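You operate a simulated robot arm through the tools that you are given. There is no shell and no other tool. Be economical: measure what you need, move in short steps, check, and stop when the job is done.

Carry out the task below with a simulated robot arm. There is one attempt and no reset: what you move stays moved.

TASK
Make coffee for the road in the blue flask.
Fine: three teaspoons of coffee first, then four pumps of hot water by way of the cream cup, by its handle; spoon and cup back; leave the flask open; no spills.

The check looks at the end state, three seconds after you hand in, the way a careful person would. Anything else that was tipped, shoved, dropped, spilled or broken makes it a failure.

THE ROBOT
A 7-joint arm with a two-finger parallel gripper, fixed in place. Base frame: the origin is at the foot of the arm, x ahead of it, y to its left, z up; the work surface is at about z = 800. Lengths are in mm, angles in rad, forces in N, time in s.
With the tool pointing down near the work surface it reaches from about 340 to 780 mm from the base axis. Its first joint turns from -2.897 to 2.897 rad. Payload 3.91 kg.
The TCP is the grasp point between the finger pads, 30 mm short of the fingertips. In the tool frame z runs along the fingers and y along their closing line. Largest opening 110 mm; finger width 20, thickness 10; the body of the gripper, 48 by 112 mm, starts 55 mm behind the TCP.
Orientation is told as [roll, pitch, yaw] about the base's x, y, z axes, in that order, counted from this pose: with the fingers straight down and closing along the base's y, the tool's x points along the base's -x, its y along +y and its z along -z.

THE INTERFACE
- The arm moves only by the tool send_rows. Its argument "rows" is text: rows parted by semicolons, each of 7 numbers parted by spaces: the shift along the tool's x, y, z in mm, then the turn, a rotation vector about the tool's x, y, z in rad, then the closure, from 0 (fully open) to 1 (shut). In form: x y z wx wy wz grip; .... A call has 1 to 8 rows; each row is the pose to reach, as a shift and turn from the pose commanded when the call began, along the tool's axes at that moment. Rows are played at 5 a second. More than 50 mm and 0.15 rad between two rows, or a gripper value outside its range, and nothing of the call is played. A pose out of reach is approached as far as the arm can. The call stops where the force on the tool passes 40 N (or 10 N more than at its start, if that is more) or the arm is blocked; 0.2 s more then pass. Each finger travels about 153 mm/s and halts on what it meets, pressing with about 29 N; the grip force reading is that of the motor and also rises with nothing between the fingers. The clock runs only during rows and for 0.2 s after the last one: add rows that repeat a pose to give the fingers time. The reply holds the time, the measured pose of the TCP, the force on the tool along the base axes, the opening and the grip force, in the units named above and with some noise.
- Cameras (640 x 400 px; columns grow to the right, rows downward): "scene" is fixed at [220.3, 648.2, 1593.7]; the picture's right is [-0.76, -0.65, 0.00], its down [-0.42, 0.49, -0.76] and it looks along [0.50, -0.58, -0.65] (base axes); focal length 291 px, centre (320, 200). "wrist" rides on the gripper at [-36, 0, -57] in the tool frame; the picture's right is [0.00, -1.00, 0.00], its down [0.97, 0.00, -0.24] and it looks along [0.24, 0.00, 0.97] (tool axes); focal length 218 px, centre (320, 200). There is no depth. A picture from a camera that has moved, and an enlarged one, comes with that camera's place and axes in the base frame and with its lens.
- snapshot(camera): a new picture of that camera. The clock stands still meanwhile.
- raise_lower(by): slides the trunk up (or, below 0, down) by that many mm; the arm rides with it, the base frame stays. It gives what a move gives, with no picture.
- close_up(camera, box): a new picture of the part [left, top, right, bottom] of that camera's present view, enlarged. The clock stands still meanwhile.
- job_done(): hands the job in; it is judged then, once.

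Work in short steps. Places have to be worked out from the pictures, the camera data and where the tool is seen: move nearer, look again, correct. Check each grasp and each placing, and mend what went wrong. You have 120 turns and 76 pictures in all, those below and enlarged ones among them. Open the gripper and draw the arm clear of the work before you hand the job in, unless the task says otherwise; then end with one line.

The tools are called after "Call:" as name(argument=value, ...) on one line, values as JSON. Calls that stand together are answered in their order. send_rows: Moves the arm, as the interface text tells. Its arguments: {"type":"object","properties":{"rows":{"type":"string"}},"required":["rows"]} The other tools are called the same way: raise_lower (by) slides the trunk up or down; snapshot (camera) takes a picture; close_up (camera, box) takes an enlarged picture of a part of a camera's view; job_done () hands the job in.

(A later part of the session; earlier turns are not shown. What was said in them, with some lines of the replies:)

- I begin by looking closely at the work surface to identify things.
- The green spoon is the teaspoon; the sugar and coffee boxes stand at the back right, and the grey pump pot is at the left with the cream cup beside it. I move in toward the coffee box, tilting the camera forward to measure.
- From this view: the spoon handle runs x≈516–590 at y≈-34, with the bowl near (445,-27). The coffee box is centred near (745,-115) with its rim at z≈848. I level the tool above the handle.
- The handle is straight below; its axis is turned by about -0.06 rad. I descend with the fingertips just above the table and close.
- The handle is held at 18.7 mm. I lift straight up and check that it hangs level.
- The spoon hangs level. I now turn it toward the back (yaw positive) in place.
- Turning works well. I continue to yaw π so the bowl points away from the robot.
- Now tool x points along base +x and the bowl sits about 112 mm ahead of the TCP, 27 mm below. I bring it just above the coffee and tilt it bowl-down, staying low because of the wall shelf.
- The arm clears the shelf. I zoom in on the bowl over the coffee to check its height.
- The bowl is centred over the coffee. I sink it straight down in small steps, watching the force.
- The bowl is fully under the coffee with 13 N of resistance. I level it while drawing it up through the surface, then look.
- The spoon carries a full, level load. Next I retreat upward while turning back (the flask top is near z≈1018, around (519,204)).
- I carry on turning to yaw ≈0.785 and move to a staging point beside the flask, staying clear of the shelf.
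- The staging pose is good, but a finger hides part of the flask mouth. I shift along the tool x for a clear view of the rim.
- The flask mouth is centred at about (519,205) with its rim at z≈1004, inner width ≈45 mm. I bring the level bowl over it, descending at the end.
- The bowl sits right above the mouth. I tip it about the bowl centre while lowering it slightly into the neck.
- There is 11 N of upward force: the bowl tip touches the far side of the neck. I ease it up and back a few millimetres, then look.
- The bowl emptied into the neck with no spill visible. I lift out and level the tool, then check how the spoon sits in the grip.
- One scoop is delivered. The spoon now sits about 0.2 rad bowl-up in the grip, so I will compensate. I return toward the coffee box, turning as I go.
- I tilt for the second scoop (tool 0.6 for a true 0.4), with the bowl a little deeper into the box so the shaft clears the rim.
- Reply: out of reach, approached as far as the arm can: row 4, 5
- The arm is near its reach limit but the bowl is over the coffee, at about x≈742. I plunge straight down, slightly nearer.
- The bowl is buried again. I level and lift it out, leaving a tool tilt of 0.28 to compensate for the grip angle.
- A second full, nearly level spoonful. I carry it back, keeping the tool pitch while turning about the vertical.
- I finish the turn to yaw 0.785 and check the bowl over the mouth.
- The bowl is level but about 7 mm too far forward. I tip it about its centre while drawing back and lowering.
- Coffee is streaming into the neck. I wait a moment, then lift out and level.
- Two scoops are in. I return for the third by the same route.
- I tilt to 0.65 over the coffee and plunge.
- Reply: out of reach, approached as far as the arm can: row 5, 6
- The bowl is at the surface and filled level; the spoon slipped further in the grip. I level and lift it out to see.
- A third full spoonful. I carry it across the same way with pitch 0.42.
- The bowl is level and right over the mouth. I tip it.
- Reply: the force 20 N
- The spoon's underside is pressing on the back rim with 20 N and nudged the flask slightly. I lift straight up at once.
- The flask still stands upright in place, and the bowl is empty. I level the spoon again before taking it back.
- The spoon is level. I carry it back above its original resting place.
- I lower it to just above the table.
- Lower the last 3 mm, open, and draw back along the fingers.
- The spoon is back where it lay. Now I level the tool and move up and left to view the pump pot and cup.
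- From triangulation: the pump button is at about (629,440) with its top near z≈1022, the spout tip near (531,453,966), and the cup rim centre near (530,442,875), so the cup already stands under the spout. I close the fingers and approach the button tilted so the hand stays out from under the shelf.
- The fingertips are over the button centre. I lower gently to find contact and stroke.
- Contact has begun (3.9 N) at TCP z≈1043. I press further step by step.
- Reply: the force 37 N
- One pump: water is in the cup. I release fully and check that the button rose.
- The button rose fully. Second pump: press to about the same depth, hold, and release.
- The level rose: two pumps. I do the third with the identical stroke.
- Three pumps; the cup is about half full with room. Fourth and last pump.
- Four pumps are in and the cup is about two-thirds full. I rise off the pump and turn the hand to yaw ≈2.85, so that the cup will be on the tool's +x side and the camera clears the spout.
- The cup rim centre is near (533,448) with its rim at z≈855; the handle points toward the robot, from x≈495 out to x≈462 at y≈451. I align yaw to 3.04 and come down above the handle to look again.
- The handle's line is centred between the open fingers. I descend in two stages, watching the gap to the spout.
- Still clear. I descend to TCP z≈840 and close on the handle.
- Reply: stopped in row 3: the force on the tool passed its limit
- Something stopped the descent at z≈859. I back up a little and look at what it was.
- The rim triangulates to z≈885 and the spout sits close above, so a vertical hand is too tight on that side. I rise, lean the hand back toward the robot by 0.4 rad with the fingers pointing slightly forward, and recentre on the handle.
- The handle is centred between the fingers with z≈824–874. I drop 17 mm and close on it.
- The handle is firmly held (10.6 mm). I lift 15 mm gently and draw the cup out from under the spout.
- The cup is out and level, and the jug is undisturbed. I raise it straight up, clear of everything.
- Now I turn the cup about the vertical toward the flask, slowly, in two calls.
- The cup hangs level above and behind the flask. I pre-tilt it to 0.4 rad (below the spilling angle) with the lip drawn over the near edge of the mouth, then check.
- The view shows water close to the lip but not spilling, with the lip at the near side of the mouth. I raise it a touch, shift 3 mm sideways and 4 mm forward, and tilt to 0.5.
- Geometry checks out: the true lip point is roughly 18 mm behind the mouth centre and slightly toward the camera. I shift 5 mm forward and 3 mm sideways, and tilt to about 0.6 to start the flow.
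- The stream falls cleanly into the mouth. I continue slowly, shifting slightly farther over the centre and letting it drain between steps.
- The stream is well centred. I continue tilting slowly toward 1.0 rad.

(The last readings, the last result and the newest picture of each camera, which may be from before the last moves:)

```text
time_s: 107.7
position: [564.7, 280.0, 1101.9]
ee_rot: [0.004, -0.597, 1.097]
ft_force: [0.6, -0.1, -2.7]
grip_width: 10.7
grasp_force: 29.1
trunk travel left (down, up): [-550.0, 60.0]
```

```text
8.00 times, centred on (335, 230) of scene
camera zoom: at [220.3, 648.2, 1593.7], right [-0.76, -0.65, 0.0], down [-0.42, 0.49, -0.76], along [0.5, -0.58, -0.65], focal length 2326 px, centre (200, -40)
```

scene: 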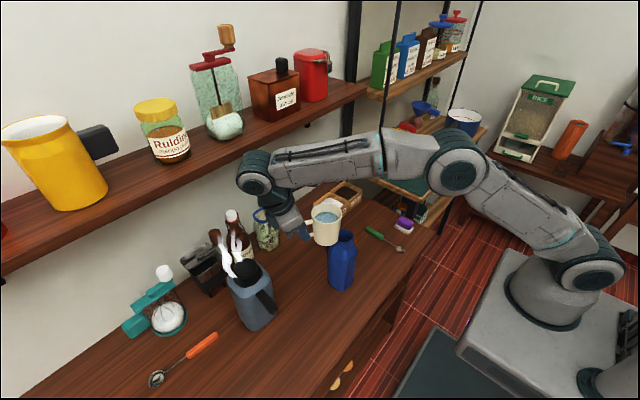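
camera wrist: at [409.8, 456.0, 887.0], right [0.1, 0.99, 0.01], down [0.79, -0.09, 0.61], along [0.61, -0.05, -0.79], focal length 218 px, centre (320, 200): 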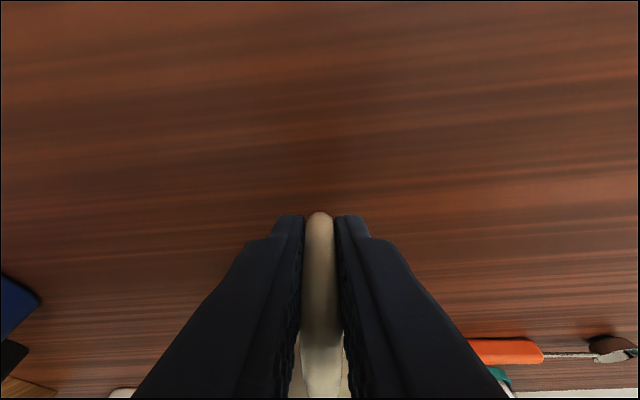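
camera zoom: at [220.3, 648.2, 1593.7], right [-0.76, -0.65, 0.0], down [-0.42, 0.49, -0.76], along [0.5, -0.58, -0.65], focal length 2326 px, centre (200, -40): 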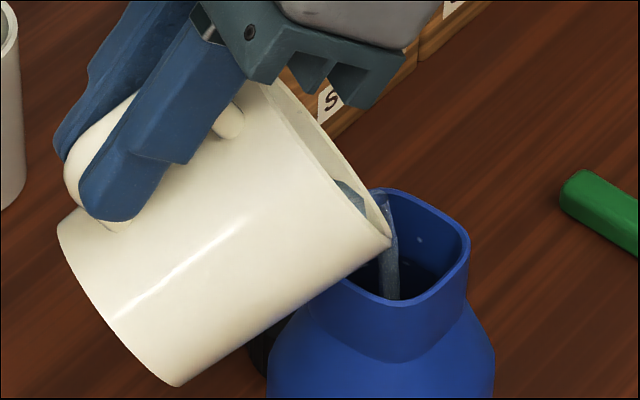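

Flow continues inside the mouth. I go on to 1.2 rad, nudging a bit farther over centre.

Call:
send_rows(rows="1.8 -1 -5 0 -0.05 0 1; 1.8 -1 -5 0 -0.05 0 1; 3.7 -2 -9.9 0 -0.1 0 1; 3.7 -2 -9.9 0 -0.1 0 1; 5.6 -2 -14.6 0 -0.15 0 1; 5.6 -2 -14.6 0 -0.15 0 1; 7.6 -2 -19.3 0 -0.2 0 1; 7.6 -2 -19.3 0 -0.2 0 1")

Call:
close_up(camera="scene", box=[305, 205, 365, 255])

```text
time_s: 109.5
position: [558.5, 264.4, 1114.2]
ee_rot: [0.005, -0.797, 1.096]
ft_force: [0.2, 0.4, -2.7]
grip_width: 10.7
grasp_force: 28.6
trunk travel left (down, up): [-550.0, 60.0]
```

```text
8.00 times, centred on (335, 230) of scene
camera zoom: at [220.3, 648.2, 1593.7], right [-0.76, -0.65, 0.0], down [-0.42, 0.49, -0.76], along [0.5, -0.58, -0.65], focal length 2326 px, centre (200, -40)
```

zoom: 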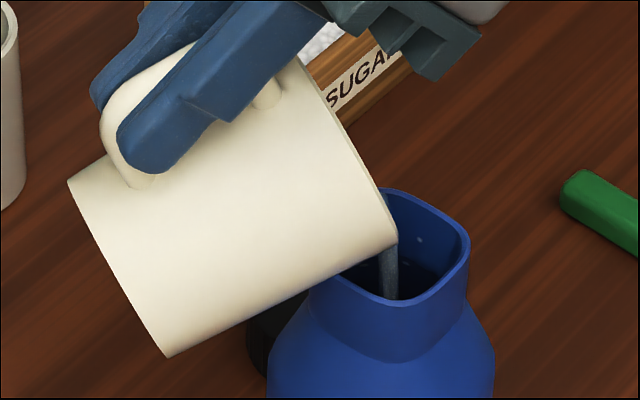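

Still clean. I continue to 1.6 rad, keeping the lip fixed.

Call:
send_rows(rows="0.8 0 -5.6 0 -0.05 0 1; 1.7 -1 -11.3 0 -0.1 0 1; 3 -1 -16.8 0 -0.15 0 1; 4.4 -1 -22.3 0 -0.2 0 1; 5.9 -1 -27.4 0 -0.25 0 1; 7.5 -1 -32.4 0 -0.3 0 1; 9.5 -1 -37.3 0 -0.35 0 1; 11.6 -1 -42.2 0 -0.4 0 1")

Call:
close_up(camera="scene", box=[305, 205, 365, 255])

```text
time_s: 111.2
position: [541.9, 229.8, 1136.4]
ee_rot: [0.007, -1.198, 1.091]
ft_force: [-0.1, -0.7, -0.9]
grip_width: 10.6
grasp_force: 29.4
trunk travel left (down, up): [-550.0, 60.0]
```

```text
8.00 times, centred on (335, 230) of scene
camera zoom: at [220.3, 648.2, 1593.7], right [-0.76, -0.65, 0.0], down [-0.42, 0.49, -0.76], along [0.5, -0.58, -0.65], focal length 2326 px, centre (200, -40)
```

zoom: 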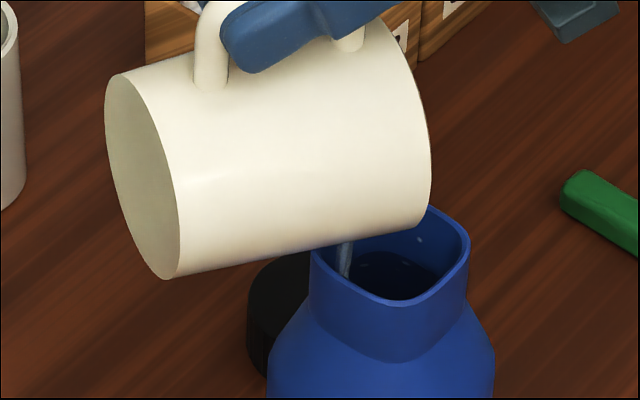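

The flow is nearly finished, and a last trickle runs near the left edge of the mouth. I move the cup 8 mm forward right away and tilt on to 1.8 to drain it.

Call:
send_rows(rows="2.9 0 -7.5 0 0 0 1; 3.4 0 -12.7 0 -0.05 0 1; 3.9 0 -18 0 -0.1 0 1; 4.9 0 -23.2 0 -0.15 0 1; 5.9 0 -28.4 0 -0.2 0 1; 5.9 0 -28.4 0 -0.2 0 1; 5.9 0 -28.4 0 -0.2 0 1; 5.9 0 -28.4 0 -0.2 0 1")

Call:
close_up(camera="scene", box=[295, 205, 375, 275])

```text
time_s: 113.0
position: [529.8, 204.3, 1140.9]
ee_rot: [0.021, -1.399, 1.081]
ft_force: [0.0, -0.3, -2.3]
grip_width: 10.5
grasp_force: 29.3
trunk travel left (down, up): [-550.0, 60.0]
```

```text
5.71 times, centred on (335, 240) of scene
camera zoom: at [220.3, 648.2, 1593.7], right [-0.76, -0.65, 0.0], down [-0.42, 0.49, -0.76], along [0.5, -0.58, -0.65], focal length 1661 px, centre (234, -29)
```

zoom: 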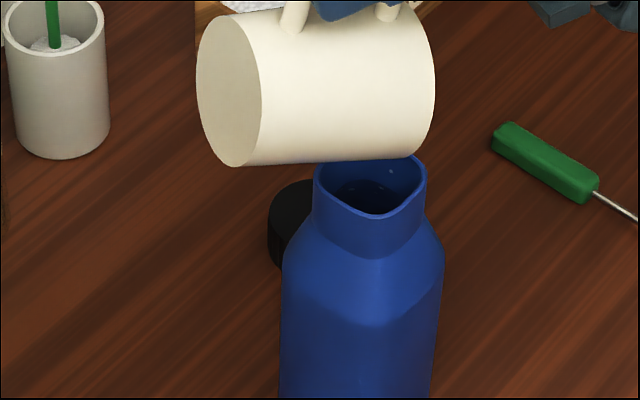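

The stream has stopped, and the flask stands clean with no puddles. I tilt slightly further to drain the last of it, then lift clear.

Call:
send_rows(rows="0.9 0 -7.8 0 -0.07 0 1; 1.8 0 -15.7 0 -0.15 0 1; 1.8 0 -15.7 0 -0.15 0 1; 1.8 0 -15.7 0 -0.15 0 1; 1.8 0 -15.7 0 -0.15 0 1; -22 0 -20 0 -0.15 0 1; -47 0 -24 0 -0.15 0 1; -67 0 -27 0 -0.15 0 1")

Call:
send_rows(rows="0 0 0 0 0.15 0 1; 0 0 0 0 0.3 0 1; 0 0 0 0 0.45 0 1; 0 0 0 0 0.6 0 1; 0 0 0 0 0.75 0 1; 0 0 0 0 0.9 0 1; 0 0 0 0 1.05 0 1; 0 0 0 0 1.2 0 1")

```text
time_s: 114.8
position: [523.0, 190.8, 1211.6]
ee_rot: [0.16, -1.546, 0.939]
ft_force: [0.6, -0.1, -1.5]
grip_width: 10.6
grasp_force: 29.3
trunk travel left (down, up): [-550.0, 60.0]
```

```text
time_s: 116.7
position: [524.7, 192.3, 1212.1]
ee_rot: [0.003, -0.345, 1.097]
ft_force: [-0.3, 0.3, -2.2]
grip_width: 10.6
grasp_force: 29.2
trunk travel left (down, up): [-550.0, 60.0]
```

The cup reads lighter, so it is empty. I level it while moving back off the flask, then reverse the turn.

Call:
send_rows(rows="-15 15 16 0 0.13 0 1; -31 30 32 0 0.26 0 1; -47 45 49 0 0.39 0 1; -63 60 65 0 0.52 0 1; -79 75 81 0 0.64 0 1; -94.5 90.7 97.7 0 0.757 0 1; -94.5 90.7 97.7 0 0.757 0 1")

Call:
send_rows(rows="-3.5 8 4 0.0485 0 -0.111 1; -7 16 8 0.097 0 -0.222 1; -10.4 23.5 12 0.1455 0 -0.333 1; -14 31 16 0.194 0 -0.4445 1; -17.3 39 20 0.2425 0 -0.5556 1; -21 47 24 0.291 0 -0.667 1; -24.3 55 28 0.3395 0 -0.778 1; -27.7 62.7 31.5 0.388 0 -0.889 1")

Call:
send_rows(rows="-8 3.4 1 0.0485 0 -0.111 1; -16 6.8 2 0.097 0 -0.222 1; -24 10 3 0.1455 0 -0.333 1; -32 13.4 4 0.194 0 -0.4445 1; -40 16.8 5 0.2425 0 -0.5556 1; -48 20 6 0.291 0 -0.667 1; -56 23.5 6.5 0.3395 0 -0.778 1; -63.6 26.9 7.1 0.388 0 -0.889 1")

```text
time_s: 118.2
position: [497.3, 339.9, 1151.5]
ee_rot: [0.001, 0.409, 1.099]
ft_force: [0.7, 0.2, -1.9]
grip_width: 10.6
grasp_force: 28.6
trunk travel left (down, up): [-550.0, 60.0]
```

```text
time_s: 120.0
position: [447.1, 381.0, 1113.3]
ee_rot: [-0.001, 0.409, 2.07]
ft_force: [-0.7, 0.2, -2.4]
grip_width: 10.6
grasp_force: 28.5
trunk travel left (down, up): [-550.0, 60.0]
```

```text
time_s: 121.8
position: [397.2, 416.9, 1081.0]
ee_rot: [-0.004, 0.408, 3.04]
ft_force: [0.7, -0.1, -1.6]
grip_width: 10.6
grasp_force: 28.8
trunk travel left (down, up): [-550.0, 60.0]
```

Aligned as before. I lower the cup in front of the spout.

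Call:
send_rows(rows="-10 -5 24 0 0 0 1; -21 -10 49 0 0 0 1; -32 -15 74 0 0 0 1; -43 -20 99 0 0 0 1; -54 -25 124 0 0 0 1; -65 -30 149 0 0 0 1; -76 -35 174 0 0 0 1; -86.5 -39.7 196.9 0 0 0 1")

```text
time_s: 123.7
position: [400.5, 459.1, 865.6]
ee_rot: [-0.005, 0.41, 3.039]
ft_force: [0.1, -0.2, -2.0]
grip_width: 10.7
grasp_force: 29.2
trunk travel left (down, up): [-550.0, 60.0]
```

Now forward under the spout and down to where it stood.

Call:
send_rows(rows="14 0 6 0 0 0 1; 28 0.5 13 0 0 0 1; 43 1 20 0 0 0 1; 58.6 1.4 28.8 0 0 0 1; 56 1.4 34.7 0 0 0 1; 54 1.4 39.5 0 0 0 1; 53.4 1.4 40.7 0 0 0 1; 53.4 1.4 40.7 0 0 0 1")

Call:
close_up(camera="scene", box=[230, 250, 350, 380])

```text
time_s: 125.5
position: [465.7, 450.1, 850.6]
ee_rot: [-0.006, 0.412, 3.036]
ft_force: [-0.6, 0.4, 9.9]
grip_width: 10.8
grasp_force: 29.4
trunk travel left (down, up): [-550.0, 60.0]
```

```text
3.08 times, centred on (290, 315) of scene
camera zoom: at [220.3, 648.2, 1593.7], right [-0.76, -0.65, 0.0], down [-0.42, 0.49, -0.76], along [0.5, -0.58, -0.65], focal length 894 px, centre (412, -154)
```

zoom: 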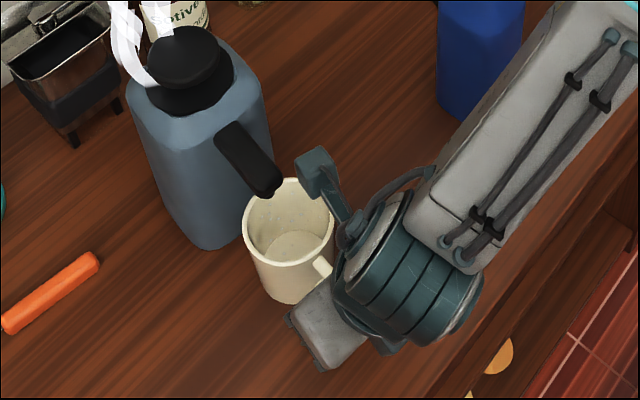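

The cup is empty and rests on the table in its place. I open and withdraw back and up along the fingers.

Call:
send_rows(rows="0 0 0 0 0 0 0.85; 0 0 0 0 0 0 0.6; 0 0 0 0 0 0 0.6; -8 0 -15 0 0 0 0.6; -20 0 -45 0 0 0 0.6; -30 0 -85 0 0 0 0.6; -40 0 -130 0 0 0 0.6; -45 0 -175 0 0 0 0.6")

Call:
snapshot(camera="scene")

```text
time_s: 127.2
position: [355.6, 464.1, 993.7]
ee_rot: [-0.005, 0.409, 3.038]
ft_force: [-0.8, 0.4, 0.8]
grip_width: 44.1
grasp_force: 0.0
trunk travel left (down, up): [-550.0, 60.0]
```

```text
2 pictures are left
```

scene: 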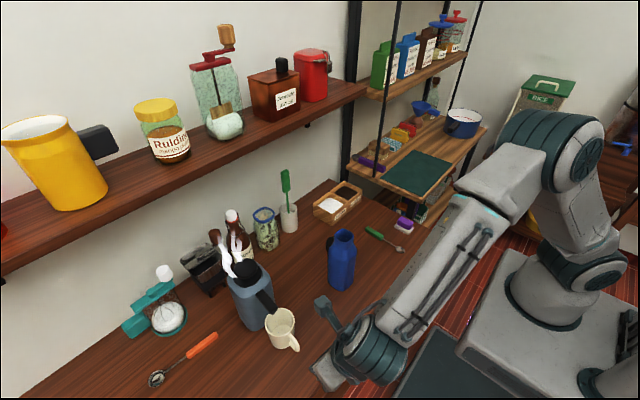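

Everything stands as before: cup under the spout, flask upright and open, spoon in place. I raise the arm clear and take one last look at the surface.

Call:
send_rows(rows="10 0 -25 0 0 0 0.3; 22 0 -50 0 0 0 0; 34 0 -80 0 0 0 0; 48 0 -110 0 0 0 0; 60 0 -140 0 0 0 0; 60 0 -140 0 0 0 0")

Call:
close_up(camera="scene", box=[230, 180, 430, 360])

```text
time_s: 128.7
position: [355.2, 461.1, 1146.7]
ee_rot: [-0.004, 0.41, 3.038]
ft_force: [-0.1, -0.8, -0.5]
grip_width: 109.8
grasp_force: 0.3
trunk travel left (down, up): [-550.0, 60.0]
```

```text
2.22 times, centred on (330, 270) of scene
camera zoom: at [220.3, 648.2, 1593.7], right [-0.76, -0.65, 0.0], down [-0.42, 0.49, -0.76], along [0.5, -0.58, -0.65], focal length 646 px, centre (298, 44)
```

zoom: 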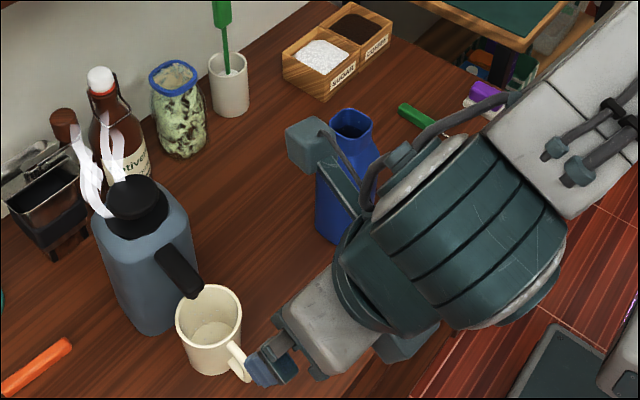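

The surface is clean, the cup and spoon are back in place, the flask is open and upright, and the gripper is open and clear. I hand in.

Call:
job_done()

```text
The job is handed in.
```

The job is handed in: the blue flask got three teaspoons of coffee, then four pumps of hot water poured from the cream cup held by its handle. The flask is open, the spoon and cup are back in place, and I saw no spills in the last pictures.
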